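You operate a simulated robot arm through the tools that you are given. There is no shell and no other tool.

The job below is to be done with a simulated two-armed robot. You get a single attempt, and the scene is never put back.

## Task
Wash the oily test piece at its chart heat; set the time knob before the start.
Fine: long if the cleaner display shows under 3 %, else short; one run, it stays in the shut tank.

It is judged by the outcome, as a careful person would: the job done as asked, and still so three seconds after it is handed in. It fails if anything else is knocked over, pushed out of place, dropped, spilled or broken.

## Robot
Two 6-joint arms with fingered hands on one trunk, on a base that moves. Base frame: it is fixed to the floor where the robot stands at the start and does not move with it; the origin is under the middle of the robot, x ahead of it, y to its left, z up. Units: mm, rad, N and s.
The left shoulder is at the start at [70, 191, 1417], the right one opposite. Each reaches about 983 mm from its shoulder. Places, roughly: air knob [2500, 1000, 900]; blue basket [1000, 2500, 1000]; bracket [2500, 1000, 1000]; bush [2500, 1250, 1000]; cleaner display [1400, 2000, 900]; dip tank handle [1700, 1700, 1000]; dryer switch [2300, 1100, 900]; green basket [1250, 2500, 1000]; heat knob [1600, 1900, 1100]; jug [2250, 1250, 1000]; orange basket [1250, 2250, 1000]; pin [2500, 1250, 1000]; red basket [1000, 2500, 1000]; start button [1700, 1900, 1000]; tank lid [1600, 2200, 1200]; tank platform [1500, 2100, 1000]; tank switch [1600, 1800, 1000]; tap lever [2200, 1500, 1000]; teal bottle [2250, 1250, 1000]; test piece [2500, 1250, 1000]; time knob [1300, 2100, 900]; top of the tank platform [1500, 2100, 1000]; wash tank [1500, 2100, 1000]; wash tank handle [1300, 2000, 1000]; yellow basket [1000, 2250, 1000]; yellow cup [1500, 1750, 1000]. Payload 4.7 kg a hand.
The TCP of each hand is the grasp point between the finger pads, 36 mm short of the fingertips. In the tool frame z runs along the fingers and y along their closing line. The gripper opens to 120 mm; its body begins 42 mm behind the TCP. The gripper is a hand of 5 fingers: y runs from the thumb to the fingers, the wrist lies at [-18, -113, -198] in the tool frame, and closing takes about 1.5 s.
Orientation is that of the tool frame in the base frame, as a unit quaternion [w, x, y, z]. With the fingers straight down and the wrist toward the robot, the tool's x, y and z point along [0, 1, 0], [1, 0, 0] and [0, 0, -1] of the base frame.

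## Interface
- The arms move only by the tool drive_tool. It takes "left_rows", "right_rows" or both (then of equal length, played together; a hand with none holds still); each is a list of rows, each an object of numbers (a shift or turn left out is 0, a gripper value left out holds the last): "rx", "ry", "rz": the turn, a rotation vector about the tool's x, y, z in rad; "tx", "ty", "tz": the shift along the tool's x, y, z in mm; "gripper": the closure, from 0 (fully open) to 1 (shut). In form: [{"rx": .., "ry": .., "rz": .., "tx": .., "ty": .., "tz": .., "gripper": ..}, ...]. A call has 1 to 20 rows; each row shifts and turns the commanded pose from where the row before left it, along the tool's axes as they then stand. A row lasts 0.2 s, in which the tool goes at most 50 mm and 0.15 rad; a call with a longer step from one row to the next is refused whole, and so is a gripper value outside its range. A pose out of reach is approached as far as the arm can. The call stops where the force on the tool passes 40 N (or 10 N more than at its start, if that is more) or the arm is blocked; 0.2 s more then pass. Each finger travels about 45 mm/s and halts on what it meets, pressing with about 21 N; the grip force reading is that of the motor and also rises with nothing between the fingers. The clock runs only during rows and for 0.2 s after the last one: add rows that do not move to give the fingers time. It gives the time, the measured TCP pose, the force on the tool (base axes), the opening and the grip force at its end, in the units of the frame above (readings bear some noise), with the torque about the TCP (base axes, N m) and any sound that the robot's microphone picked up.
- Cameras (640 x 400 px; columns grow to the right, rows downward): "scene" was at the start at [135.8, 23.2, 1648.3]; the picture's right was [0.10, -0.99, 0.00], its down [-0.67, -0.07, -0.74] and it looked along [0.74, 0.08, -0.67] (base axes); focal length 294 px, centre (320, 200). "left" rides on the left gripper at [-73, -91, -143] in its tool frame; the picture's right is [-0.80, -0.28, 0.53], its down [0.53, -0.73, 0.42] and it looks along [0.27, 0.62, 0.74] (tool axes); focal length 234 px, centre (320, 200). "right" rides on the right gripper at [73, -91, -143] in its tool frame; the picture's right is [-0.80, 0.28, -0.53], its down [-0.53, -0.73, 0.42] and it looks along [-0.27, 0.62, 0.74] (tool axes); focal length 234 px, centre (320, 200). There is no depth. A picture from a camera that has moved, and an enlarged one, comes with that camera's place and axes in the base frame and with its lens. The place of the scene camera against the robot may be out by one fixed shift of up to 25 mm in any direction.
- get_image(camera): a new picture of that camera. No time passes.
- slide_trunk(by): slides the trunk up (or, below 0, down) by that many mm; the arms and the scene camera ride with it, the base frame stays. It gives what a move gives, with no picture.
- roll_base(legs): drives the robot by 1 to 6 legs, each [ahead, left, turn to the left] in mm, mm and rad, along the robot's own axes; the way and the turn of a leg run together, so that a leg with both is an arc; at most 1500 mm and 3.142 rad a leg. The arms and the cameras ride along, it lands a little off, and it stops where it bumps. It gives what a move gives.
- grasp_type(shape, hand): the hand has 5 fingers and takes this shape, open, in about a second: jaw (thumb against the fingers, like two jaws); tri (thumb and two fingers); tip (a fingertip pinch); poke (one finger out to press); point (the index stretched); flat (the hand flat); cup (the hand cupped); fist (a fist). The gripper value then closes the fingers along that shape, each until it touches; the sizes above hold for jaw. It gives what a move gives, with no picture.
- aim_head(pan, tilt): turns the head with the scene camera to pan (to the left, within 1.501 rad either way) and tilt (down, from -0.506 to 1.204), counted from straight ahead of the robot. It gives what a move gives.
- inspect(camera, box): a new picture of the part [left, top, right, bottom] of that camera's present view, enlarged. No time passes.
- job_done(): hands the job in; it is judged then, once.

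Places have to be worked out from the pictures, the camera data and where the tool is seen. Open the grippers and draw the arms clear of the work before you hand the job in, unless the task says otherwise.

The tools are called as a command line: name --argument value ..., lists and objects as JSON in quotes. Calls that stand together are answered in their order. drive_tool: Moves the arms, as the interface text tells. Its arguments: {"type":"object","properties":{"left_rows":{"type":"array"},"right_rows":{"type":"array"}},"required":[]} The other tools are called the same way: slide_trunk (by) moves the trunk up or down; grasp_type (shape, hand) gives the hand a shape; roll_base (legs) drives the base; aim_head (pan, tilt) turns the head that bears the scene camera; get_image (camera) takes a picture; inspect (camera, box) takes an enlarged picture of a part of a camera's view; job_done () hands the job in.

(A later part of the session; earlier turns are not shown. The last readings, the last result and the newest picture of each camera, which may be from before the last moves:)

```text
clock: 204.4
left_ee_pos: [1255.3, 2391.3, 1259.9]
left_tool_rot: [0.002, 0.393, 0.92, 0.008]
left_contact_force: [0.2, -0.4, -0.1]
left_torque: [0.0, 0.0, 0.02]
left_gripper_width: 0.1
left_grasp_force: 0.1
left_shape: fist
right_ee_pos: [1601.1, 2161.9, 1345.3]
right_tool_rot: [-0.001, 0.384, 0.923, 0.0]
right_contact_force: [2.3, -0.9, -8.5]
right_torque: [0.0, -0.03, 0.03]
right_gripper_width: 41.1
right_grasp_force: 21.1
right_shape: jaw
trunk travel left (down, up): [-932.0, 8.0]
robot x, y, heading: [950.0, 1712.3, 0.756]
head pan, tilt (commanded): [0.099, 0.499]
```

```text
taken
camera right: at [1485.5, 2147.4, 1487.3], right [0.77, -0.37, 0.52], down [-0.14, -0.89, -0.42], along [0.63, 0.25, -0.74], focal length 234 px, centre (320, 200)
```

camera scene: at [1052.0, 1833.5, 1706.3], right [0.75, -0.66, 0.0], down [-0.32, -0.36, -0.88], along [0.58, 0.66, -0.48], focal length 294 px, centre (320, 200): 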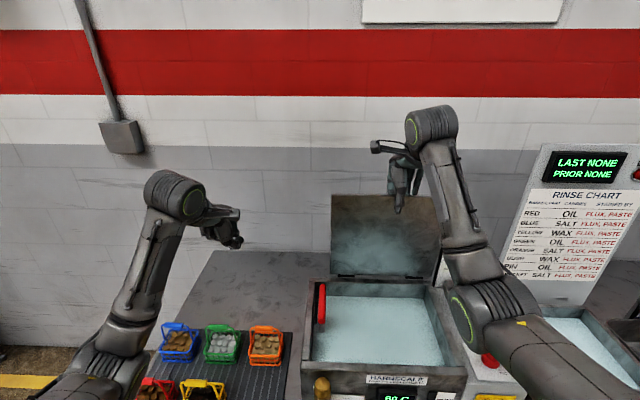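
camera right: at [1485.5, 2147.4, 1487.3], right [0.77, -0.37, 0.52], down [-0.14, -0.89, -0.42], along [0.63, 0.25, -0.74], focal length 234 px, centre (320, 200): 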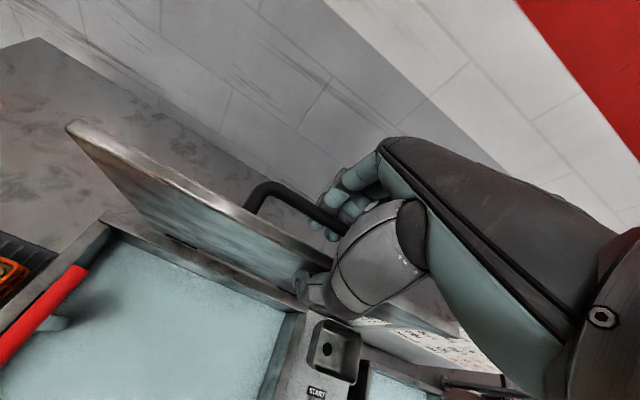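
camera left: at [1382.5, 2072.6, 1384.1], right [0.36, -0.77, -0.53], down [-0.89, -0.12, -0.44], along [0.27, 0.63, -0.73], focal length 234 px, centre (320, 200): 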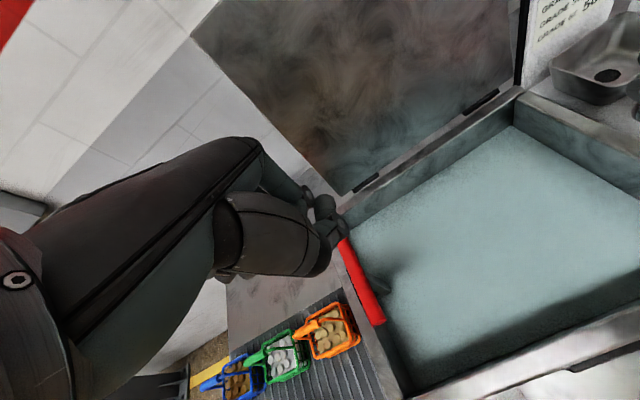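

The lid is at about 77°. I continue the arc toward 65° (54 mm back, 12 mm down).

drive_tool --right_rows '[{"ty": -13.5, "tz": 2}, {"ty": -13.5, "tz": 3}, {"ty": -13.5, "tz": 3.5}, {"ty": -13.5, "tz": 4}, {}]'

get_image --camera "right"

get_image --camera "scene"

```text
clock: 205.6
left_ee_pos: [1253.0, 2390.8, 1261.1]
left_tool_rot: [0.004, 0.393, 0.92, 0.01]
left_contact_force: [-0.3, -1.2, 0.3]
left_torque: [0.01, 0.0, 0.02]
left_gripper_width: 0.2
left_grasp_force: 0.1
left_shape: fist
right_ee_pos: [1570.8, 2134.1, 1324.1]
right_tool_rot: [0.0, 0.382, 0.924, 0.003]
right_contact_force: [-0.8, -4.1, 5.6]
right_torque: [-0.17, 0.17, -0.04]
right_gripper_width: 39.6
right_grasp_force: 20.9
right_shape: jaw
right hand out of reach, approached as far as the arm can: row 3, 4
trunk travel left (down, up): [-932.0, 8.0]
robot x, y, heading: [949.1, 1712.4, 0.75]
head pan, tilt (commanded): [0.099, 0.499]
```

```text
taken
camera right: at [1455.9, 2120.3, 1466.5], right [0.77, -0.37, 0.52], down [-0.14, -0.89, -0.43], along [0.63, 0.25, -0.74], focal length 234 px, centre (320, 200)
```

right: 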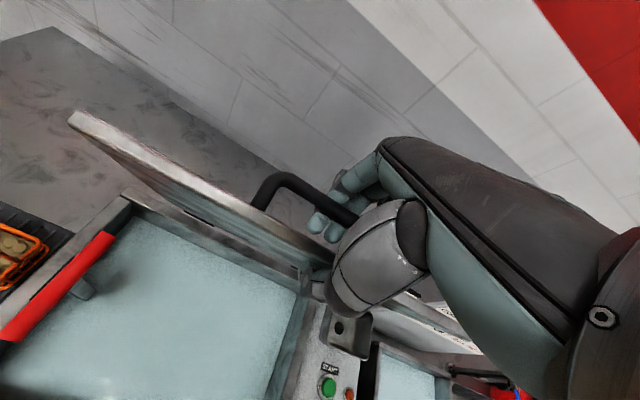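

```text
taken
camera scene: at [1048.2, 1830.6, 1706.9], right [0.75, -0.66, 0.0], down [-0.31, -0.36, -0.88], along [0.58, 0.66, -0.48], focal length 294 px, centre (320, 200)
```

scene: 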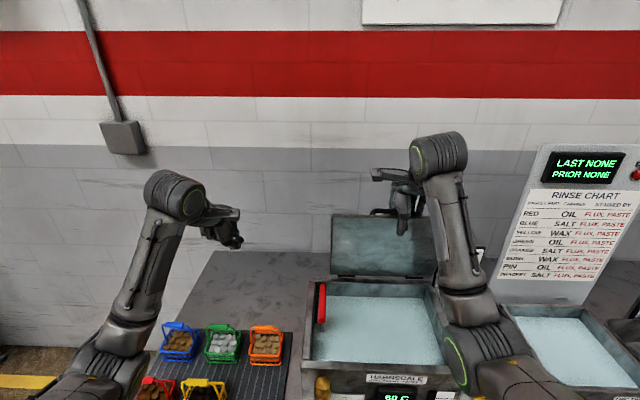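

The arm is at its inner reach limit here. I open the hand slightly (thumb still in front) to learn whether the lid hinge holds by itself.

drive_tool --right_rows '[{"gripper": 0.55}, {"gripper": 0.5}, {"gripper": 0.5}, {}, {}]'

get_image --camera "right"

```text
clock: 206.8
left_ee_pos: [1253.2, 2391.6, 1261.1]
left_tool_rot: [0.002, 0.393, 0.919, 0.008]
left_contact_force: [-0.4, 0.6, 0.6]
left_torque: [-0.01, 0.03, 0.02]
left_gripper_width: 0.0
left_grasp_force: 0.0
left_shape: fist
right_ee_pos: [1572.2, 2135.4, 1322.9]
right_tool_rot: [-0.001, 0.382, 0.924, 0.001]
right_contact_force: [-1.0, -1.3, 0.7]
right_torque: [0.03, -0.06, -0.02]
right_gripper_width: 60.3
right_grasp_force: 0.0
right_shape: jaw
trunk travel left (down, up): [-932.0, 8.0]
robot x, y, heading: [945.9, 1712.2, 0.755]
head pan, tilt (commanded): [0.099, 0.499]
```

```text
taken
camera right: at [1456.4, 2121.4, 1465.8], right [0.77, -0.37, 0.52], down [-0.14, -0.89, -0.43], along [0.63, 0.25, -0.74], focal length 234 px, centre (320, 200)
```

right: 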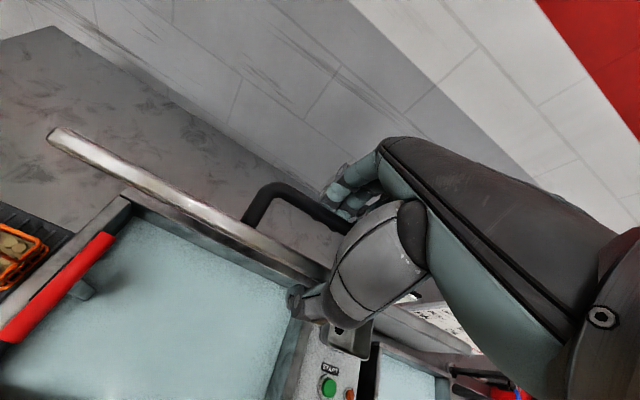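

The lid leans lightly on the thumb (under 2 N), so it can be lowered by moving base and trunk. I step back 35 mm and down 10 mm.

roll_base --legs '[[-35, 0, 0]]'

slide_trunk --by -12

get_image --camera "right"

get_image --camera "scene"

```text
clock: 207.7
left_ee_pos: [1233.3, 2373.0, 1255.8]
left_tool_rot: [0.001, 0.392, 0.92, 0.005]
left_contact_force: [0.0, 1.1, -1.1]
left_torque: [-0.09, 0.07, -0.04]
left_gripper_width: 0.0
left_grasp_force: 0.0
left_shape: fist
right_ee_pos: [1552.9, 2117.3, 1318.8]
right_tool_rot: [-0.002, 0.383, 0.924, -0.001]
right_contact_force: [-1.3, -1.8, 0.5]
right_torque: [-0.06, 0.12, 0.05]
right_gripper_width: 62.2
right_grasp_force: 0.1
right_shape: jaw
trunk travel left (down, up): [-932.0, 8.0]
robot x, y, heading: [925.9, 1692.7, 0.747]
head pan, tilt (commanded): [0.099, 0.499]
```

```text
clock: 208.3
left_ee_pos: [1229.8, 2370.6, 1247.0]
left_tool_rot: [0.002, 0.393, 0.92, 0.007]
left_contact_force: [0.3, -0.4, -0.9]
left_torque: [-0.04, 0.02, -0.05]
left_gripper_width: 0.0
left_grasp_force: 0.1
left_shape: fist
right_ee_pos: [1548.8, 2112.9, 1310.0]
right_tool_rot: [0.0, 0.382, 0.924, 0.0]
right_contact_force: [-1.9, -1.9, 1.8]
right_torque: [-0.04, 0.07, 0.01]
right_gripper_width: 61.9
right_grasp_force: 0.1
right_shape: jaw
trunk travel left (down, up): [-920.0, 20.0]
robot x, y, heading: [924.1, 1689.8, 0.75]
head pan, tilt (commanded): [0.099, 0.499]
```

```text
taken
camera right: at [1433.5, 2099.7, 1452.9], right [0.77, -0.37, 0.52], down [-0.14, -0.89, -0.43], along [0.63, 0.25, -0.74], focal length 234 px, centre (320, 200)
```

right: 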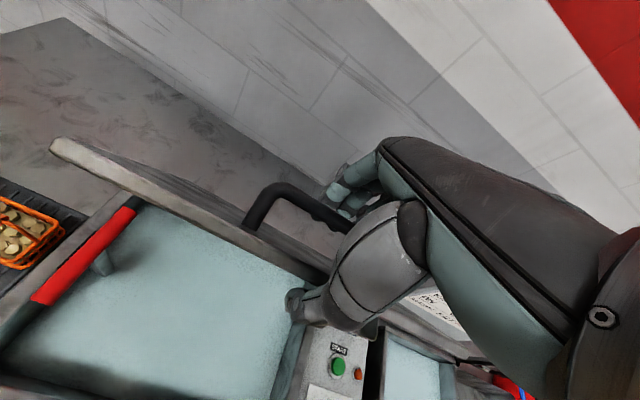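

```text
taken
camera scene: at [1025.7, 1810.6, 1694.4], right [0.75, -0.66, 0.0], down [-0.32, -0.36, -0.88], along [0.58, 0.66, -0.48], focal length 294 px, centre (320, 200)
```

scene: 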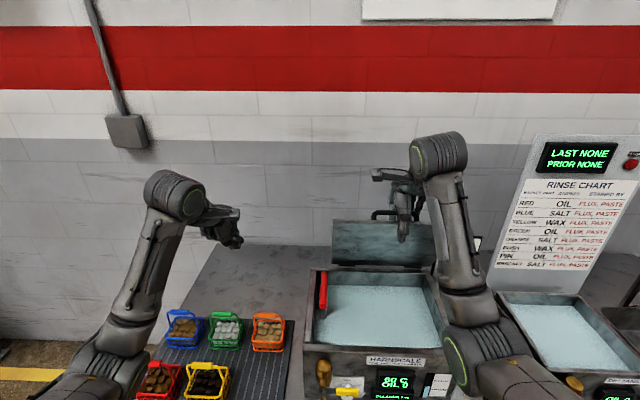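

The lid comes along smoothly. I continue: two more small back-and-down pairs.

roll_base --legs '[[-20, 0, 0]]'

slide_trunk --by -13

roll_base --legs '[[-20, 0, 0]]'

slide_trunk --by -15

get_image --camera "right"

```text
clock: 209.1
left_ee_pos: [1216.0, 2356.8, 1246.4]
left_tool_rot: [0.002, 0.394, 0.919, 0.007]
left_contact_force: [0.1, 0.5, -0.3]
left_torque: [-0.06, 0.04, 0.03]
left_gripper_width: 0.0
left_grasp_force: 0.1
left_shape: fist
right_ee_pos: [1535.6, 2100.1, 1309.7]
right_tool_rot: [-0.002, 0.382, 0.924, 0.0]
right_contact_force: [-4.4, -4.3, 5.4]
right_torque: [-0.23, 0.24, 0.01]
right_gripper_width: 65.5
right_grasp_force: 0.1
right_shape: jaw
trunk travel left (down, up): [-920.0, 20.0]
robot x, y, heading: [909.9, 1674.2, 0.753]
head pan, tilt (commanded): [0.099, 0.499]
```

```text
clock: 209.7
left_ee_pos: [1214.8, 2355.0, 1235.1]
left_tool_rot: [0.002, 0.393, 0.919, 0.008]
left_contact_force: [0.5, 0.4, 0.5]
left_torque: [-0.02, 0.0, 0.01]
left_gripper_width: 0.0
left_grasp_force: 0.0
left_shape: fist
right_ee_pos: [1533.5, 2098.2, 1299.3]
right_tool_rot: [0.001, 0.381, 0.925, 0.002]
right_contact_force: [-2.5, -2.8, 2.6]
right_torque: [-0.08, 0.05, 0.01]
right_gripper_width: 63.5
right_grasp_force: 0.0
right_shape: jaw
trunk travel left (down, up): [-907.0, 33.0]
robot x, y, heading: [910.4, 1675.6, 0.755]
head pan, tilt (commanded): [0.099, 0.499]
```

```text
clock: 210.5
left_ee_pos: [1203.2, 2343.3, 1232.6]
left_tool_rot: [0.001, 0.394, 0.919, 0.007]
left_contact_force: [0.3, 0.0, 0.4]
left_torque: [-0.03, 0.06, 0.0]
left_gripper_width: 0.0
left_grasp_force: 0.1
left_shape: fist
right_ee_pos: [1520.5, 2088.4, 1297.5]
right_tool_rot: [-0.001, 0.382, 0.924, 0.0]
right_contact_force: [-3.2, -2.6, 3.1]
right_torque: [-0.15, 0.16, 0.04]
right_gripper_width: 64.0
right_grasp_force: 0.0
right_shape: jaw
trunk travel left (down, up): [-907.0, 33.0]
robot x, y, heading: [897.9, 1665.5, 0.757]
head pan, tilt (commanded): [0.099, 0.499]
```

```text
clock: 211.1
left_ee_pos: [1196.7, 2339.5, 1222.2]
left_tool_rot: [0.003, 0.393, 0.919, 0.008]
left_contact_force: [-0.2, -0.1, -0.2]
left_torque: [0.01, -0.01, 0.01]
left_gripper_width: 0.0
left_grasp_force: 0.1
left_shape: fist
right_ee_pos: [1516.6, 2083.4, 1284.9]
right_tool_rot: [0.0, 0.382, 0.924, 0.002]
right_contact_force: [-5.9, -5.5, 6.1]
right_torque: [-0.2, 0.24, -0.03]
right_gripper_width: 67.4
right_grasp_force: 0.1
right_shape: jaw
trunk travel left (down, up): [-892.0, 48.0]
robot x, y, heading: [894.5, 1663.4, 0.758]
head pan, tilt (commanded): [0.099, 0.499]
```

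```text
taken
camera right: at [1400.4, 2068.8, 1428.5], right [0.77, -0.37, 0.53], down [-0.14, -0.89, -0.43], along [0.63, 0.26, -0.73], focal length 234 px, centre (320, 200)
```

right: 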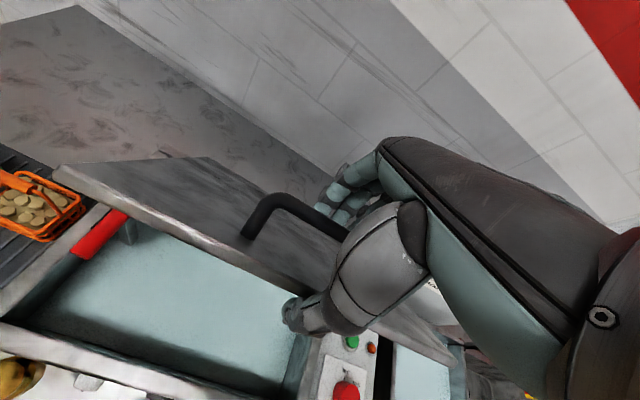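

The lid edge is pressing a bit radially (8 N), so I move back 15 mm first without lowering, then continue.

roll_base --legs '[[-16, 0, 0]]'

slide_trunk --by -12

roll_base --legs '[[-18, 0, 0]]'

slide_trunk --by -15

get_image --camera "right"

get_image --camera "scene"

```text
clock: 211.9
left_ee_pos: [1190.1, 2331.7, 1218.9]
left_tool_rot: [0.002, 0.393, 0.919, 0.007]
left_contact_force: [1.2, -0.2, -0.6]
left_torque: [0.01, 0.03, -0.06]
left_gripper_width: 0.0
left_grasp_force: 0.2
left_shape: fist
right_ee_pos: [1507.9, 2076.4, 1283.4]
right_tool_rot: [-0.001, 0.382, 0.924, 0.0]
right_contact_force: [-3.1, -2.9, 1.8]
right_torque: [-0.13, 0.08, 0.02]
right_gripper_width: 64.6
right_grasp_force: 0.1
right_shape: jaw
trunk travel left (down, up): [-892.0, 48.0]
robot x, y, heading: [884.8, 1653.6, 0.752]
head pan, tilt (commanded): [0.099, 0.499]
```

```text
clock: 212.5
left_ee_pos: [1187.9, 2328.1, 1208.6]
left_tool_rot: [0.003, 0.393, 0.919, 0.009]
left_contact_force: [0.7, -0.2, -0.2]
left_torque: [0.0, -0.02, -0.01]
left_gripper_width: 0.0
left_grasp_force: 0.1
left_shape: fist
right_ee_pos: [1505.4, 2071.4, 1273.2]
right_tool_rot: [0.001, 0.382, 0.924, 0.003]
right_contact_force: [-5.5, -4.5, 3.4]
right_torque: [-0.15, 0.13, -0.01]
right_gripper_width: 66.1
right_grasp_force: 0.0
right_shape: jaw
trunk travel left (down, up): [-880.0, 60.0]
robot x, y, heading: [885.1, 1650.2, 0.753]
head pan, tilt (commanded): [0.099, 0.499]
```

```text
clock: 213.2
left_ee_pos: [1176.6, 2319.1, 1206.4]
left_tool_rot: [0.002, 0.393, 0.919, 0.007]
left_contact_force: [0.5, -0.1, 0.3]
left_torque: [0.0, 0.06, -0.02]
left_gripper_width: 0.0
left_grasp_force: 0.1
left_shape: fist
right_ee_pos: [1493.7, 2063.2, 1271.3]
right_tool_rot: [-0.001, 0.382, 0.924, 0.001]
right_contact_force: [-3.8, -5.2, 1.5]
right_torque: [-0.14, 0.15, 0.0]
right_gripper_width: 66.7
right_grasp_force: 0.0
right_shape: jaw
trunk travel left (down, up): [-880.0, 60.0]
robot x, y, heading: [874.5, 1641.5, 0.755]
head pan, tilt (commanded): [0.099, 0.499]
```

```text
clock: 213.9
left_ee_pos: [1175.9, 2317.7, 1194.0]
left_tool_rot: [0.003, 0.393, 0.92, 0.008]
left_contact_force: [-0.2, -0.9, 0.5]
left_torque: [0.04, 0.0, -0.01]
left_gripper_width: 0.1
left_grasp_force: 0.1
left_shape: fist
right_ee_pos: [1493.0, 2061.8, 1258.2]
right_tool_rot: [0.0, 0.382, 0.924, 0.002]
right_contact_force: [-3.6, -4.1, 1.3]
right_torque: [-0.08, 0.06, 0.03]
right_gripper_width: 65.6
right_grasp_force: 0.0
right_shape: jaw
trunk travel left (down, up): [-865.0, 75.0]
robot x, y, heading: [870.5, 1638.2, 0.753]
head pan, tilt (commanded): [0.099, 0.499]
```

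```text
taken
camera right: at [1377.7, 2047.0, 1400.4], right [0.77, -0.37, 0.52], down [-0.14, -0.89, -0.43], along [0.63, 0.25, -0.74], focal length 234 px, centre (320, 200)
```

right: 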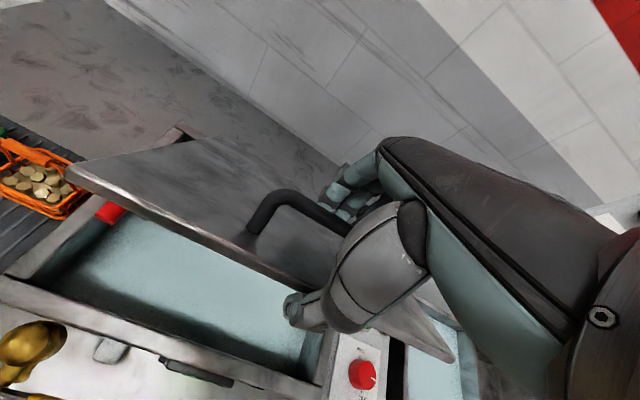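

```text
taken
camera scene: at [969.9, 1757.9, 1639.8], right [0.75, -0.66, 0.0], down [-0.31, -0.36, -0.88], along [0.58, 0.66, -0.48], focal length 294 px, centre (320, 200)
```

scene: 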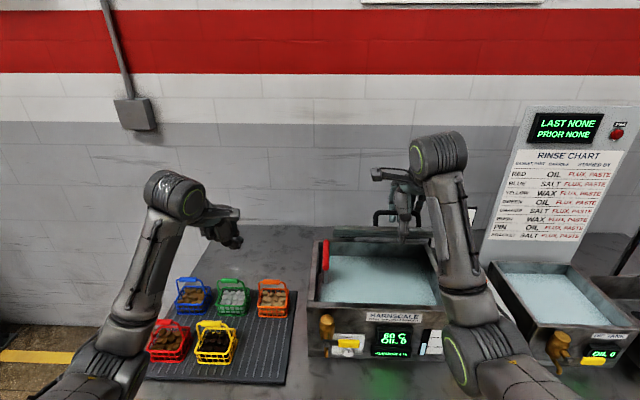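

The lid is at about 40° with only ~5 N on the thumb. I continue with two more pairs.

roll_base --legs '[[-15, 0, 0]]'

slide_trunk --by -18

roll_base --legs '[[-15, 0, 0]]'

slide_trunk --by -20

get_image --camera "right"

```text
clock: 214.7
left_ee_pos: [1165.5, 2309.1, 1192.5]
left_tool_rot: [0.003, 0.393, 0.919, 0.007]
left_contact_force: [0.3, 1.3, 0.2]
left_torque: [-0.05, 0.0, -0.01]
left_gripper_width: 0.2
left_grasp_force: 0.0
left_shape: fist
right_ee_pos: [1484.3, 2052.9, 1255.7]
right_tool_rot: [-0.001, 0.382, 0.924, 0.0]
right_contact_force: [-5.7, -4.4, 1.0]
right_torque: [-0.15, 0.15, -0.01]
right_gripper_width: 67.3
right_grasp_force: 0.1
right_shape: jaw
trunk travel left (down, up): [-865.0, 75.0]
robot x, y, heading: [858.8, 1632.1, 0.747]
head pan, tilt (commanded): [0.099, 0.499]
```

```text
clock: 215.3
left_ee_pos: [1163.8, 2305.8, 1175.8]
left_tool_rot: [0.004, 0.393, 0.92, 0.009]
left_contact_force: [-0.2, 0.2, -0.8]
left_torque: [0.01, -0.01, -0.01]
left_gripper_width: 0.0
left_grasp_force: 0.2
left_shape: fist
right_ee_pos: [1482.3, 2050.6, 1241.2]
right_tool_rot: [-0.001, 0.382, 0.924, 0.002]
right_contact_force: [-6.8, -6.6, 2.9]
right_torque: [-0.19, 0.21, 0.0]
right_gripper_width: 70.4
right_grasp_force: 0.0
right_shape: jaw
trunk travel left (down, up): [-847.0, 93.0]
robot x, y, heading: [859.7, 1629.5, 0.753]
head pan, tilt (commanded): [0.099, 0.499]
```

```text
clock: 216.1
left_ee_pos: [1154.6, 2298.2, 1175.0]
left_tool_rot: [0.002, 0.394, 0.919, 0.008]
left_contact_force: [0.4, 0.2, -0.4]
left_torque: [0.0, 0.03, -0.02]
left_gripper_width: 0.0
left_grasp_force: 0.1
left_shape: fist
right_ee_pos: [1473.2, 2041.7, 1238.9]
right_tool_rot: [-0.001, 0.382, 0.924, 0.0]
right_contact_force: [-4.4, -4.9, 0.3]
right_torque: [-0.17, 0.17, -0.01]
right_gripper_width: 68.3
right_grasp_force: 0.1
right_shape: jaw
trunk travel left (down, up): [-847.0, 93.0]
robot x, y, heading: [854.2, 1622.3, 0.753]
head pan, tilt (commanded): [0.099, 0.499]
```

```text
clock: 216.7
left_ee_pos: [1153.1, 2295.6, 1156.7]
left_tool_rot: [0.003, 0.394, 0.919, 0.01]
left_contact_force: [-0.8, 0.9, 0.4]
left_torque: [-0.02, 0.01, -0.03]
left_gripper_width: 0.1
left_grasp_force: 0.0
left_shape: fist
right_ee_pos: [1470.2, 2039.2, 1221.1]
right_tool_rot: [-0.001, 0.381, 0.924, 0.002]
right_contact_force: [-6.8, -6.6, 0.7]
right_torque: [-0.22, 0.23, -0.07]
right_gripper_width: 71.4
right_grasp_force: 0.0
right_shape: jaw
trunk travel left (down, up): [-827.0, 113.0]
robot x, y, heading: [852.3, 1626.2, 0.755]
head pan, tilt (commanded): [0.099, 0.499]
```

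```text
taken
camera right: at [1354.7, 2025.2, 1363.3], right [0.77, -0.37, 0.52], down [-0.14, -0.89, -0.43], along [0.63, 0.25, -0.74], focal length 234 px, centre (320, 200)
```

right: 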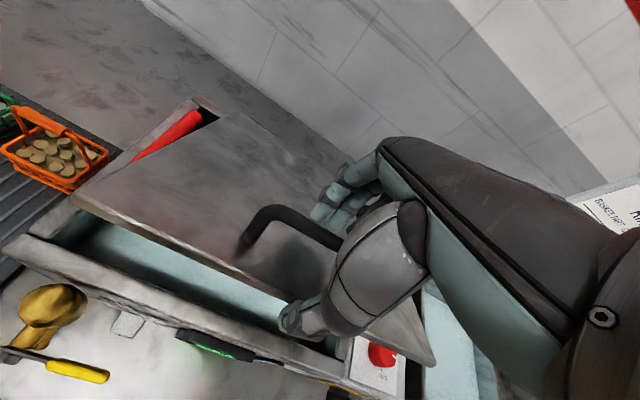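

The lid is at about 30°. I continue: back 12, down 20; back 10, down 20.

roll_base --legs '[[-13, 0, 0]]'

slide_trunk --by -19

roll_base --legs '[[-13, 0, 0]]'

slide_trunk --by -20

get_image --camera "right"

get_image --camera "scene"

```text
clock: 217.5
left_ee_pos: [1147.7, 2291.2, 1153.5]
left_tool_rot: [0.002, 0.394, 0.919, 0.007]
left_contact_force: [0.7, 0.5, -0.3]
left_torque: [-0.04, 0.04, -0.03]
left_gripper_width: 0.0
left_grasp_force: 0.0
left_shape: fist
right_ee_pos: [1466.0, 2034.9, 1217.0]
right_tool_rot: [-0.001, 0.382, 0.924, 0.0]
right_contact_force: [-0.2, 0.5, -0.2]
right_torque: [-0.01, -0.02, 0.0]
right_gripper_width: 60.0
right_grasp_force: 0.0
right_shape: jaw
trunk travel left (down, up): [-827.0, 113.0]
robot x, y, heading: [842.6, 1611.7, 0.749]
head pan, tilt (commanded): [0.099, 0.499]
```

```text
clock: 218.2
left_ee_pos: [1145.4, 2289.9, 1136.6]
left_tool_rot: [0.002, 0.394, 0.919, 0.008]
left_contact_force: [-0.5, 0.4, -0.2]
left_torque: [-0.01, -0.01, 0.02]
left_gripper_width: 0.0
left_grasp_force: 0.0
left_shape: fist
right_ee_pos: [1464.3, 2033.2, 1201.0]
right_tool_rot: [-0.001, 0.383, 0.924, 0.0]
right_contact_force: [0.2, -0.1, 0.5]
right_torque: [-0.01, 0.01, 0.02]
right_gripper_width: 60.1
right_grasp_force: 0.0
right_shape: jaw
trunk travel left (down, up): [-808.0, 132.0]
robot x, y, heading: [843.9, 1613.2, 0.746]
head pan, tilt (commanded): [0.099, 0.499]
```

```text
clock: 218.9
left_ee_pos: [1137.3, 2282.9, 1134.4]
left_tool_rot: [0.002, 0.393, 0.919, 0.006]
left_contact_force: [0.6, 0.3, -0.8]
left_torque: [-0.01, 0.01, 0.03]
left_gripper_width: 0.0
left_grasp_force: 0.0
left_shape: fist
right_ee_pos: [1456.1, 2025.1, 1197.7]
right_tool_rot: [0.0, 0.382, 0.924, 0.0]
right_contact_force: [0.5, 0.1, -0.1]
right_torque: [0.02, 0.06, -0.04]
right_gripper_width: 60.1
right_grasp_force: 0.1
right_shape: jaw
trunk travel left (down, up): [-808.0, 132.0]
robot x, y, heading: [833.6, 1605.1, 0.757]
head pan, tilt (commanded): [0.099, 0.499]
```

```text
clock: 219.6
left_ee_pos: [1135.7, 2280.1, 1115.7]
left_tool_rot: [0.003, 0.393, 0.919, 0.008]
left_contact_force: [0.1, -0.5, -0.7]
left_torque: [0.03, 0.01, 0.01]
left_gripper_width: 0.0
left_grasp_force: 0.1
left_shape: fist
right_ee_pos: [1455.0, 2024.1, 1180.0]
right_tool_rot: [0.0, 0.382, 0.924, 0.0]
right_contact_force: [0.3, -0.9, 0.4]
right_torque: [0.01, 0.02, -0.01]
right_gripper_width: 59.9
right_grasp_force: 0.2
right_shape: jaw
trunk travel left (down, up): [-788.0, 152.0]
robot x, y, heading: [832.4, 1604.0, 0.751]
head pan, tilt (commanded): [0.099, 0.499]
```

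```text
taken
camera right: at [1338.9, 2010.4, 1322.6], right [0.77, -0.37, 0.52], down [-0.14, -0.89, -0.43], along [0.63, 0.25, -0.74], focal length 234 px, centre (320, 200)
```

right: 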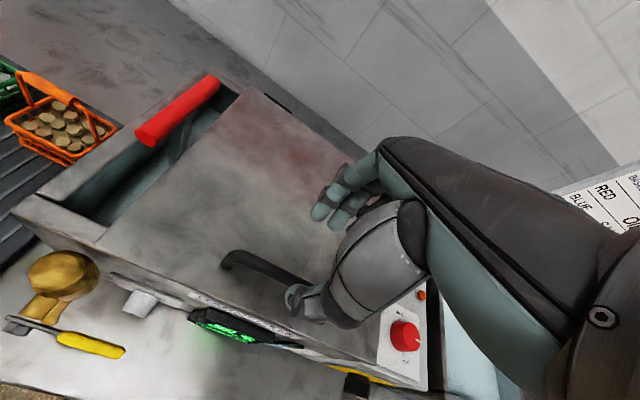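

```text
taken
camera scene: at [931.1, 1721.5, 1562.6], right [0.75, -0.66, 0.0], down [-0.32, -0.36, -0.88], along [0.58, 0.66, -0.48], focal length 294 px, centre (320, 200)
```

scene: 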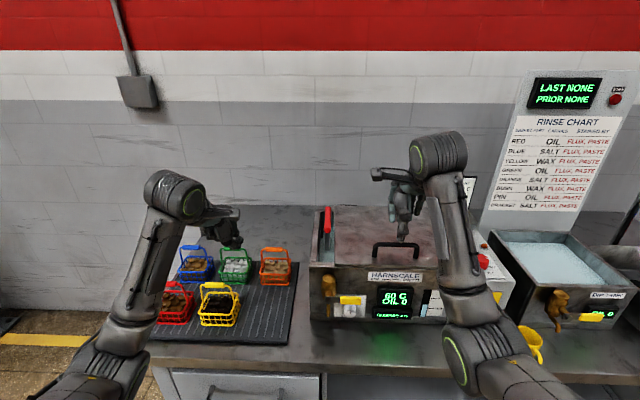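

The lid slid off the thumb and is now closed. I enlarge the display and controls before starting.

inspect --camera "scene" --box '[300, 200, 460, 330]'

inspect --camera "right" --box '[0, 60, 450, 400]'

```text
3.08 times, centred on (380, 265) of scene
camera zoom: at [931.1, 1721.5, 1562.6], right [0.75, -0.66, 0.0], down [-0.32, -0.36, -0.88], along [0.58, 0.66, -0.48], focal length 905 px, centre (135, 0)
```

zoom: 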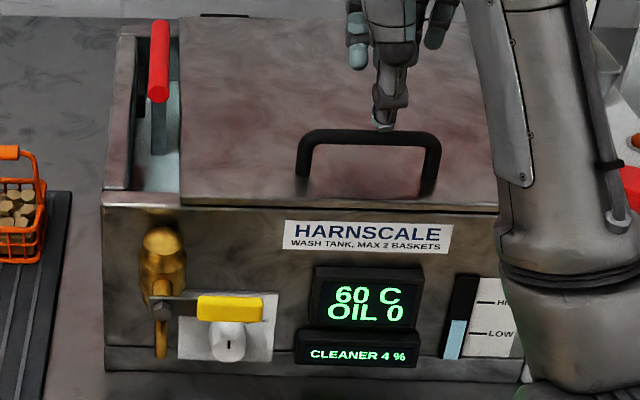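

```text
1.18 times, centred on (225, 230) of right
camera zoom: at [1338.9, 2010.4, 1322.6], right [0.77, -0.37, 0.52], down [-0.14, -0.89, -0.43], along [0.63, 0.25, -0.74], focal length 276 px, centre (432, 165)
```

zoom: 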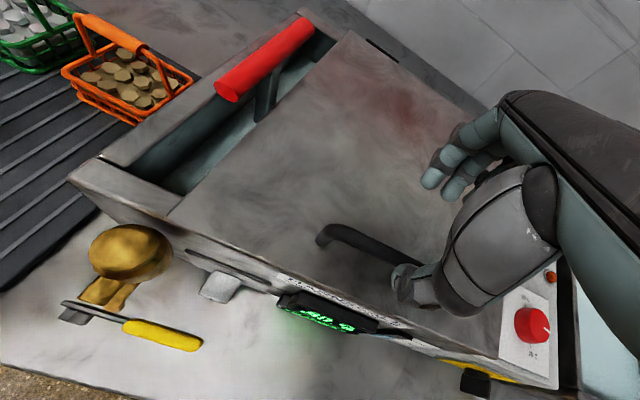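

Display: 60 C, cleaner 4 %, time knob at SHORT, lid shut. I lift the right hand off the lid and set it to the poke shape for the start button.

drive_tool --right_rows '[{"tz": -25}, {"tz": -25}, {"tz": -25}, {}]'

grasp_type --hand "right" --shape "poke"

get_image --camera "right"

get_image --camera "scene"

```text
clock: 220.6
left_ee_pos: [1136.8, 2281.8, 1114.6]
left_tool_rot: [0.002, 0.395, 0.919, 0.007]
left_contact_force: [1.2, -0.4, 0.0]
left_torque: [-0.01, 0.01, -0.03]
left_gripper_width: 0.0
left_grasp_force: 0.1
left_shape: fist
right_ee_pos: [1475.0, 2045.7, 1240.3]
right_tool_rot: [-0.001, 0.382, 0.924, 0.001]
right_contact_force: [-0.3, 0.1, -0.5]
right_torque: [0.02, 0.03, 0.03]
right_gripper_width: 60.2
right_grasp_force: 0.0
right_shape: jaw
right hand out of reach, approached as far as the arm can: row 1, 2, 3
trunk travel left (down, up): [-788.0, 152.0]
robot x, y, heading: [834.9, 1601.0, 0.751]
head pan, tilt (commanded): [0.099, 0.499]
```

```text
clock: 221.5
left_ee_pos: [1137.0, 2280.9, 1116.4]
left_tool_rot: [0.002, 0.394, 0.919, 0.008]
left_contact_force: [-0.7, -0.5, 0.2]
left_torque: [-0.05, 0.05, -0.05]
left_gripper_width: 0.1
left_grasp_force: 0.0
left_shape: fist
right_ee_pos: [1473.3, 2045.5, 1241.3]
right_tool_rot: [-0.002, 0.381, 0.924, 0.001]
right_contact_force: [0.5, 0.3, 0.2]
right_torque: [-0.02, 0.0, 0.01]
right_gripper_width: 0.2
right_grasp_force: 0.1
right_shape: poke
trunk travel left (down, up): [-788.0, 152.0]
robot x, y, heading: [831.9, 1600.4, 0.752]
head pan, tilt (commanded): [0.099, 0.499]
```

```text
taken
camera right: at [1358.1, 2031.7, 1384.1], right [0.77, -0.37, 0.52], down [-0.14, -0.89, -0.43], along [0.63, 0.25, -0.74], focal length 234 px, centre (320, 200)
```

right: 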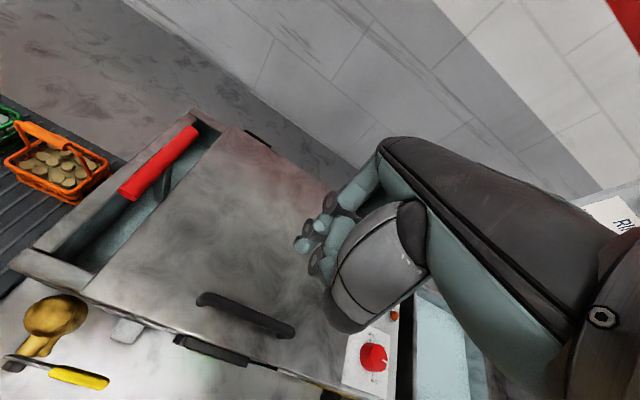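

```text
taken
camera scene: at [931.0, 1721.3, 1562.7], right [0.75, -0.66, 0.0], down [-0.32, -0.36, -0.88], along [0.58, 0.66, -0.48], focal length 294 px, centre (320, 200)
```

scene: 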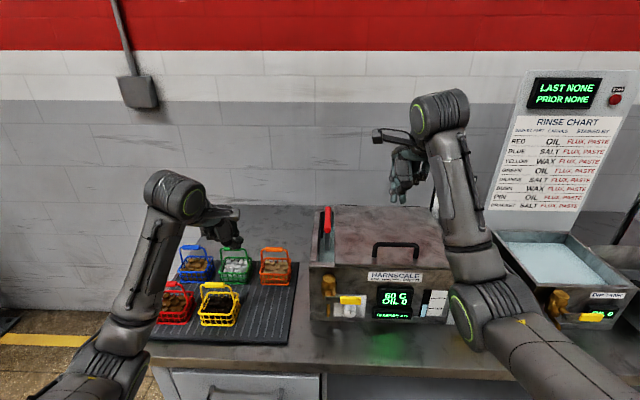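

I enlarge the hand to see where the poking finger points.

inspect --camera "right" --box '[260, 170, 400, 330]'

inspect --camera "scene" --box '[350, 90, 470, 230]'

```text
2.50 times, centred on (330, 250) of right
camera zoom: at [1358.1, 2031.7, 1384.1], right [0.77, -0.37, 0.52], down [-0.14, -0.89, -0.43], along [0.63, 0.25, -0.74], focal length 585 px, centre (295, 75)
```

zoom: 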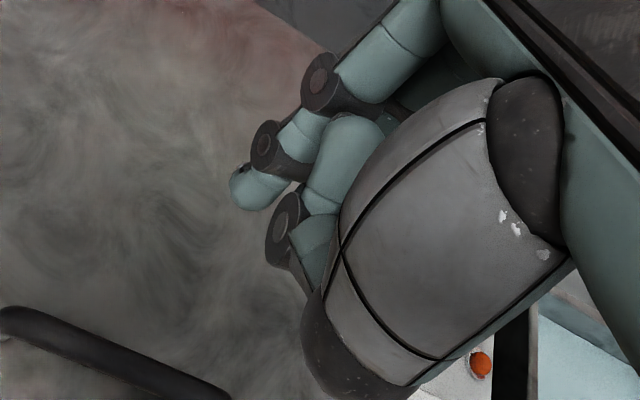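

```text
2.86 times, centred on (410, 160) of scene
camera zoom: at [931.0, 1721.3, 1562.7], right [0.75, -0.66, 0.0], down [-0.32, -0.36, -0.88], along [0.58, 0.66, -0.48], focal length 841 px, centre (63, 314)
```

zoom: 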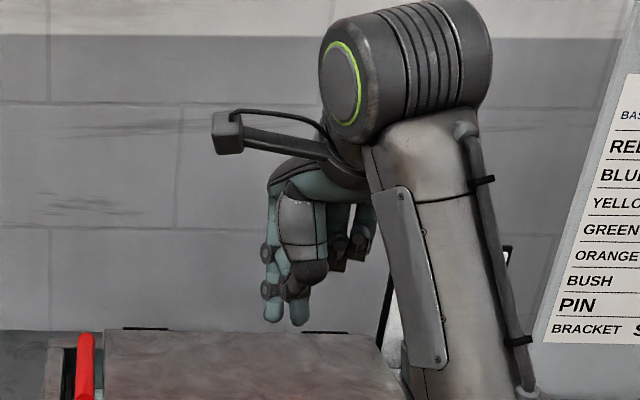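

The index tip sits near the tool axis, ~40 mm ahead of the TCP. I move right toward the start button, staying high, for a look.

drive_tool --right_rows '[{"tx": -40, "ty": 5}, {"tx": -40, "ty": 5}, {"tx": -40, "ty": 5}, {"tx": -40, "ty": 5}, {"tx": -20, "ty": 5}, {}]'

get_image --camera "right"

```text
clock: 222.9
left_ee_pos: [1136.3, 2281.5, 1115.6]
left_tool_rot: [0.003, 0.393, 0.919, 0.007]
left_contact_force: [0.3, -0.2, 0.4]
left_torque: [0.0, -0.01, 0.02]
left_gripper_width: 0.1
left_grasp_force: 0.0
left_shape: fist
right_ee_pos: [1619.0, 1936.6, 1243.2]
right_tool_rot: [0.0, 0.382, 0.924, 0.001]
right_contact_force: [-0.9, -0.4, -0.6]
right_torque: [-0.04, 0.0, -0.03]
right_gripper_width: 0.1
right_grasp_force: 0.0
right_shape: poke
trunk travel left (down, up): [-788.0, 152.0]
robot x, y, heading: [833.2, 1601.7, 0.75]
head pan, tilt (commanded): [0.099, 0.499]
```

```text
taken
camera right: at [1503.9, 1922.6, 1385.0], right [0.77, -0.37, 0.52], down [-0.14, -0.89, -0.43], along [0.63, 0.25, -0.74], focal length 234 px, centre (320, 200)
```

right: 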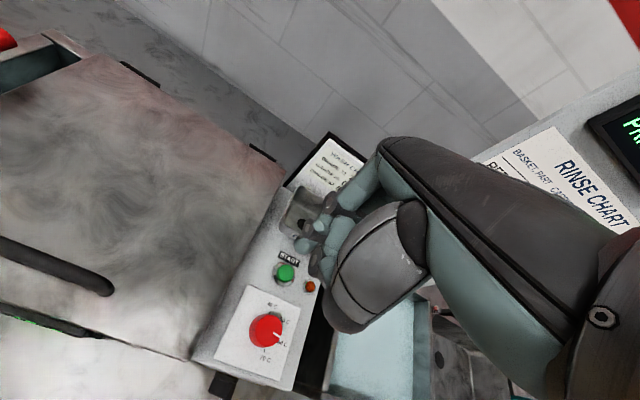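

I enlarge the start button for its exact pixel.

inspect --camera "right" --box '[220, 210, 340, 360]'

```text
2.67 times, centred on (280, 285) of right
camera zoom: at [1503.9, 1922.6, 1385.0], right [0.77, -0.37, 0.52], down [-0.14, -0.89, -0.43], along [0.63, 0.25, -0.74], focal length 624 px, centre (427, -27)
```

zoom: 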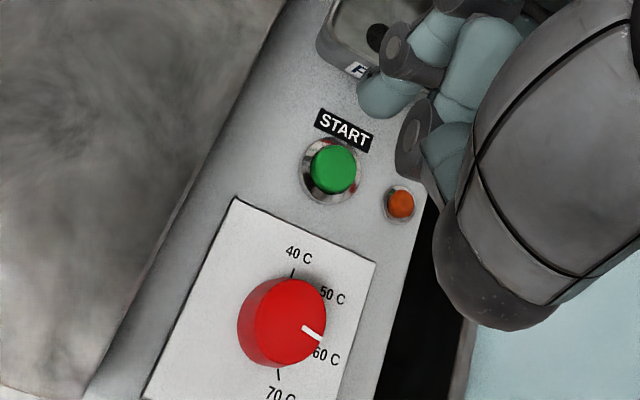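

The heat knob reads 60 C and START lies at about [1673, 1932]. I yaw the hand 0.8 rad clockwise, so the curled fingers stay clear of the FILL hopper, and centre the index tip over the button.

drive_tool --right_rows '[{"rz": 0.134}, {"rz": 0.134}, {"rz": 0.133}, {"rz": 0.133}, {"rz": 0.133}, {"rz": 0.133}, {"tx": -6, "ty": 25}, {"tx": -6, "ty": 24}, {}]'

get_image --camera "right"

inspect --camera "scene" --box '[400, 120, 540, 280]'

```text
clock: 224.9
left_ee_pos: [1135.1, 2280.6, 1116.0]
left_tool_rot: [0.003, 0.393, 0.92, 0.007]
left_contact_force: [-0.3, 0.3, 1.3]
left_torque: [-0.03, -0.01, 0.01]
left_gripper_width: 0.0
left_grasp_force: 0.0
left_shape: fist
right_ee_pos: [1685.7, 1936.3, 1235.0]
right_tool_rot: [0.0, 0.713, 0.701, 0.0]
right_contact_force: [0.4, 0.2, 0.8]
right_torque: [0.0, 0.01, 0.02]
right_gripper_width: 0.1
right_grasp_force: 0.0
right_shape: poke
right hand out of reach, approached as far as the arm can: row 4, 5, 6
trunk travel left (down, up): [-788.0, 152.0]
robot x, y, heading: [834.7, 1603.5, 0.749]
head pan, tilt (commanded): [0.099, 0.499]
```

```text
taken
camera right: at [1594.9, 2009.9, 1378.1], right [0.27, -0.81, 0.52], down [-0.74, -0.52, -0.43], along [0.62, -0.27, -0.74], focal length 234 px, centre (320, 200)
```

right: 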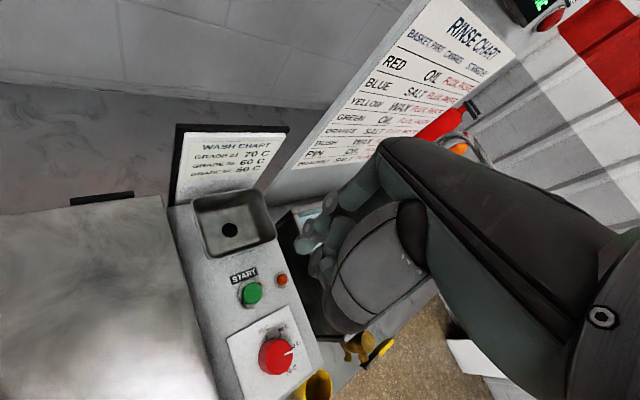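

```text
2.50 times, centred on (470, 200) of scene
camera zoom: at [930.2, 1722.0, 1562.7], right [0.75, -0.66, 0.0], down [-0.32, -0.36, -0.88], along [0.58, 0.66, -0.48], focal length 736 px, centre (-55, 200)
```

zoom: 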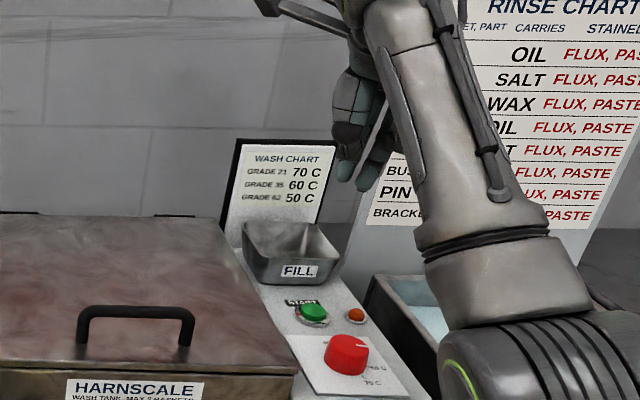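

START refined to [1671.5, 1932, 1047]. I shift the hand onto it and descend to about 30 mm above.

drive_tool --right_rows '[{"tx": -12.6, "ty": -19}, {"tz": 35}, {"tz": 35}, {"tz": 30}, {"tz": 20}, {}]'

get_image --camera "right"

inspect --camera "scene" --box '[400, 120, 540, 280]'

```text
clock: 226.3
left_ee_pos: [1135.5, 2280.5, 1115.9]
left_tool_rot: [0.002, 0.394, 0.919, 0.008]
left_contact_force: [0.1, 0.4, 0.6]
left_torque: [-0.03, 0.04, -0.01]
left_gripper_width: 0.1
left_grasp_force: 0.0
left_shape: fist
right_ee_pos: [1665.7, 1922.9, 1114.5]
right_tool_rot: [-0.002, 0.712, 0.702, 0.001]
right_contact_force: [-0.2, -0.1, -0.1]
right_torque: [0.01, -0.03, 0.01]
right_gripper_width: 0.1
right_grasp_force: 0.0
right_shape: poke
trunk travel left (down, up): [-788.0, 152.0]
robot x, y, heading: [831.1, 1603.0, 0.756]
head pan, tilt (commanded): [0.099, 0.499]
```

```text
taken
camera right: at [1575.9, 1996.9, 1257.6], right [0.27, -0.81, 0.52], down [-0.74, -0.52, -0.43], along [0.62, -0.27, -0.74], focal length 234 px, centre (320, 200)
```

right: 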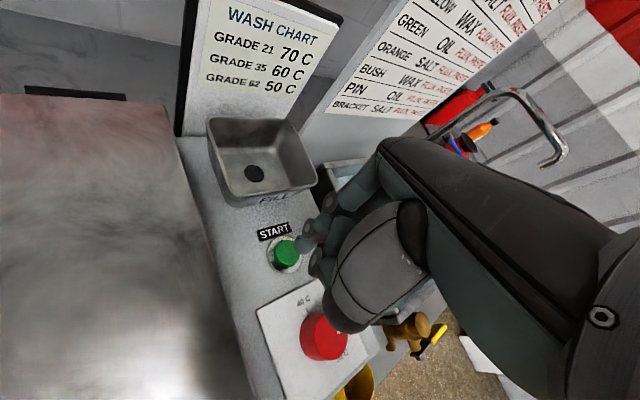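

```text
2.50 times, centred on (470, 200) of scene
camera zoom: at [930.8, 1721.2, 1562.7], right [0.75, -0.66, 0.0], down [-0.32, -0.36, -0.88], along [0.58, 0.66, -0.48], focal length 736 px, centre (-55, 200)
```

zoom: 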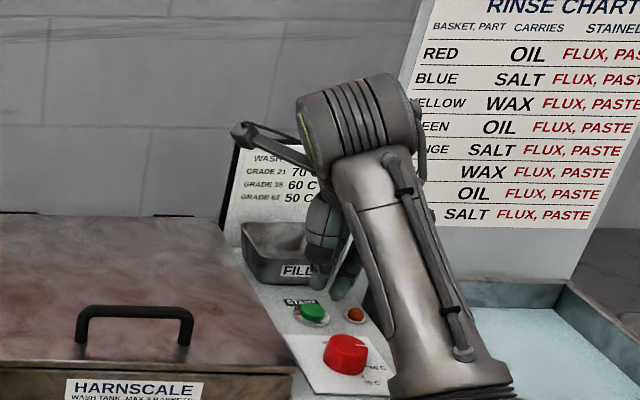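

I enlarge the fingertip and button.

inspect --camera "right" --box '[240, 180, 370, 310]'

inspect --camera "scene" --box '[440, 190, 520, 270]'

```text
3.08 times, centred on (305, 245) of right
camera zoom: at [1575.9, 1996.9, 1257.6], right [0.27, -0.81, 0.52], down [-0.74, -0.52, -0.43], along [0.62, -0.27, -0.74], focal length 720 px, centre (366, 62)
```

zoom: 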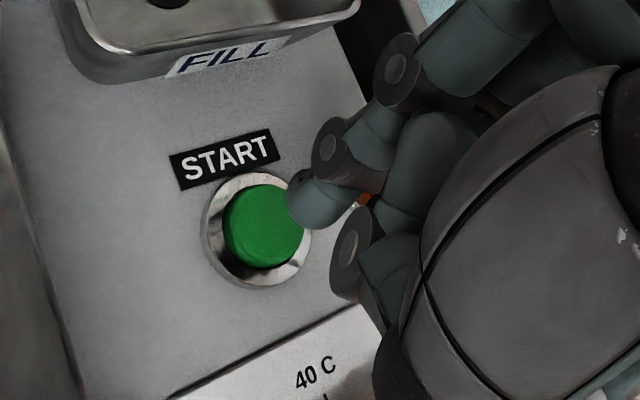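

```text
5.00 times, centred on (480, 230) of scene
camera zoom: at [930.8, 1721.2, 1562.7], right [0.75, -0.66, 0.0], down [-0.32, -0.36, -0.88], along [0.58, 0.66, -0.48], focal length 1471 px, centre (-480, 50)
```

zoom: 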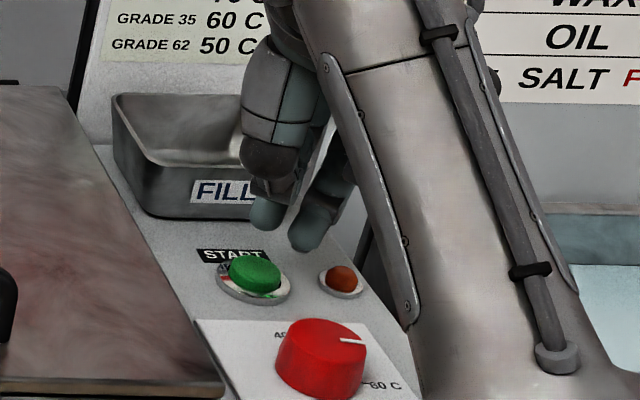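

The index tip is over the button, ~30 mm above it. I press down in small steps and watch the force and sound.

drive_tool --right_rows '[{"tz": 8}, {"tz": 8}, {"tz": 5}, {}]'

inspect --camera "right" --box '[240, 180, 370, 310]'

inspect --camera "scene" --box '[440, 190, 520, 270]'

```text
clock: 227.3
left_ee_pos: [1135.6, 2279.7, 1115.2]
left_tool_rot: [0.003, 0.394, 0.919, 0.008]
left_contact_force: [-0.4, -0.4, 0.0]
left_torque: [-0.01, -0.02, 0.01]
left_gripper_width: 0.0
left_grasp_force: 0.0
left_shape: fist
right_ee_pos: [1665.3, 1923.8, 1094.1]
right_tool_rot: [-0.002, 0.712, 0.702, 0.001]
right_contact_force: [0.0, -0.1, 0.1]
right_torque: [0.03, -0.02, 0.03]
right_gripper_width: 0.4
right_grasp_force: 0.0
right_shape: poke
trunk travel left (down, up): [-788.0, 152.0]
robot x, y, heading: [832.3, 1604.1, 0.753]
head pan, tilt (commanded): [0.099, 0.499]
```

```text
3.08 times, centred on (305, 245) of right
camera zoom: at [1575.5, 1997.3, 1236.6], right [0.27, -0.81, 0.52], down [-0.74, -0.52, -0.43], along [0.62, -0.27, -0.74], focal length 720 px, centre (366, 62)
```

zoom: 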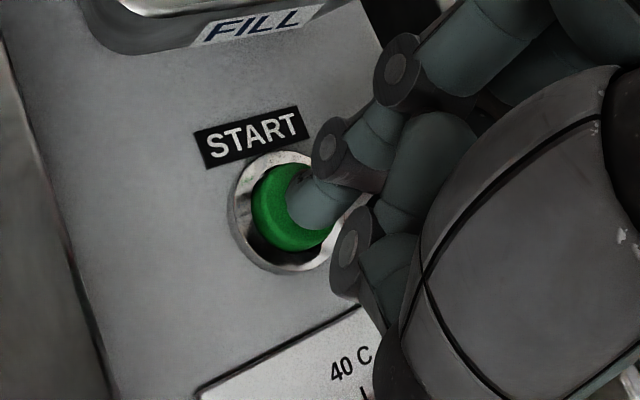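

```text
5.00 times, centred on (480, 230) of scene
camera zoom: at [931.1, 1721.3, 1562.7], right [0.75, -0.66, 0.0], down [-0.32, -0.36, -0.88], along [0.58, 0.66, -0.48], focal length 1471 px, centre (-480, 50)
```

zoom: 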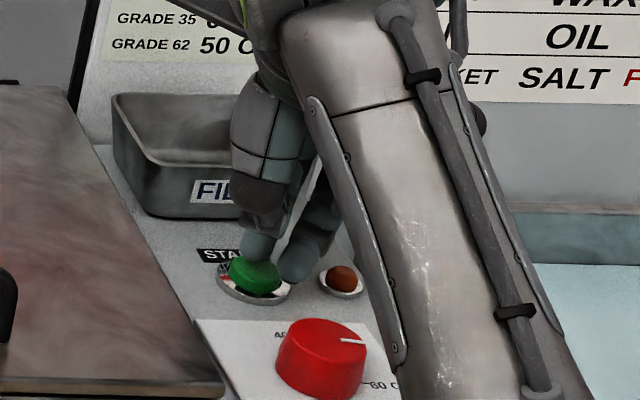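

The tip is right on the button. I press down in 3 mm steps.

drive_tool --right_rows '[{"tz": 3}, {"tz": 3}, {"tz": 3}]'

```text
clock: 228.1
left_ee_pos: [1136.3, 2280.1, 1115.7]
left_tool_rot: [0.003, 0.393, 0.919, 0.009]
left_contact_force: [-0.7, 0.5, -0.7]
left_torque: [-0.01, 0.02, 0.02]
left_gripper_width: 0.1
left_grasp_force: 0.1
left_shape: fist
right_ee_pos: [1665.5, 1922.7, 1084.6]
right_tool_rot: [-0.002, 0.712, 0.703, 0.001]
right_contact_force: [1.1, -0.1, 2.9]
right_torque: [0.01, -0.03, 0.01]
right_gripper_width: 0.1
right_grasp_force: 0.1
right_shape: poke
trunk travel left (down, up): [-788.0, 152.0]
robot x, y, heading: [834.8, 1607.1, 0.755]
head pan, tilt (commanded): [0.099, 0.499]
heard: click
```

A click was heard: the run has started. I lift the finger straight up and check the display.

drive_tool --right_rows '[{"tz": -10}, {"tz": -30}, {"tz": -40}, {}]'

get_image --camera "scene"

inspect --camera "scene" --box '[300, 200, 500, 330]'

```text
clock: 229.1
left_ee_pos: [1135.7, 2280.8, 1116.0]
left_tool_rot: [0.001, 0.394, 0.919, 0.007]
left_contact_force: [-0.8, -0.4, -0.4]
left_torque: [-0.03, 0.0, -0.01]
left_gripper_width: 0.0
left_grasp_force: 0.0
left_shape: fist
right_ee_pos: [1667.0, 1923.9, 1164.1]
right_tool_rot: [-0.001, 0.712, 0.703, 0.0]
right_contact_force: [0.9, -1.0, 0.6]
right_torque: [0.01, -0.01, 0.0]
right_gripper_width: 0.0
right_grasp_force: 0.1
right_shape: poke
trunk travel left (down, up): [-788.0, 152.0]
robot x, y, heading: [832.2, 1606.3, 0.749]
head pan, tilt (commanded): [0.099, 0.499]
```

```text
taken
camera scene: at [931.7, 1721.4, 1562.6], right [0.75, -0.66, 0.0], down [-0.32, -0.36, -0.88], along [0.58, 0.66, -0.48], focal length 294 px, centre (320, 200)
```

scene: 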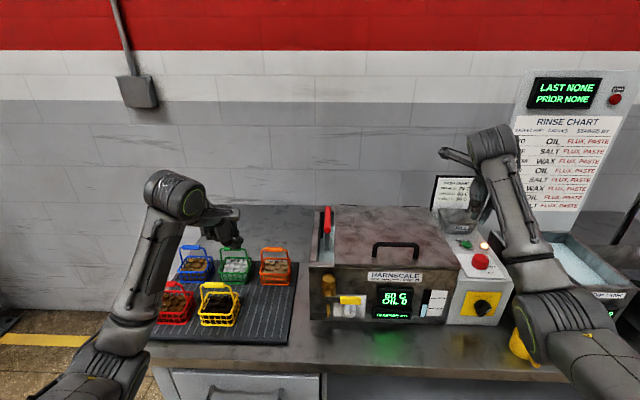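

```text
3.08 times, centred on (400, 265) of scene
camera zoom: at [931.7, 1721.4, 1562.6], right [0.75, -0.66, 0.0], down [-0.32, -0.36, -0.88], along [0.58, 0.66, -0.48], focal length 905 px, centre (74, 0)
```

zoom: 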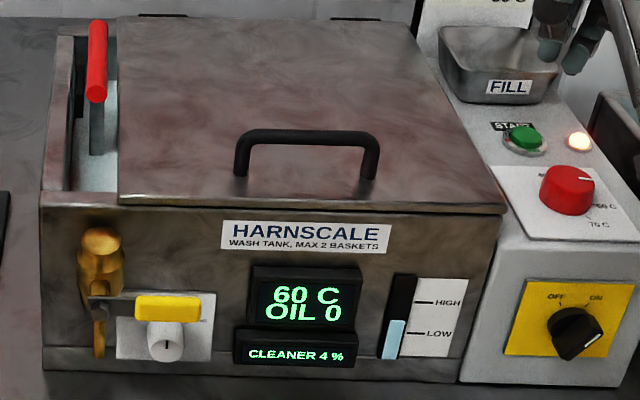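

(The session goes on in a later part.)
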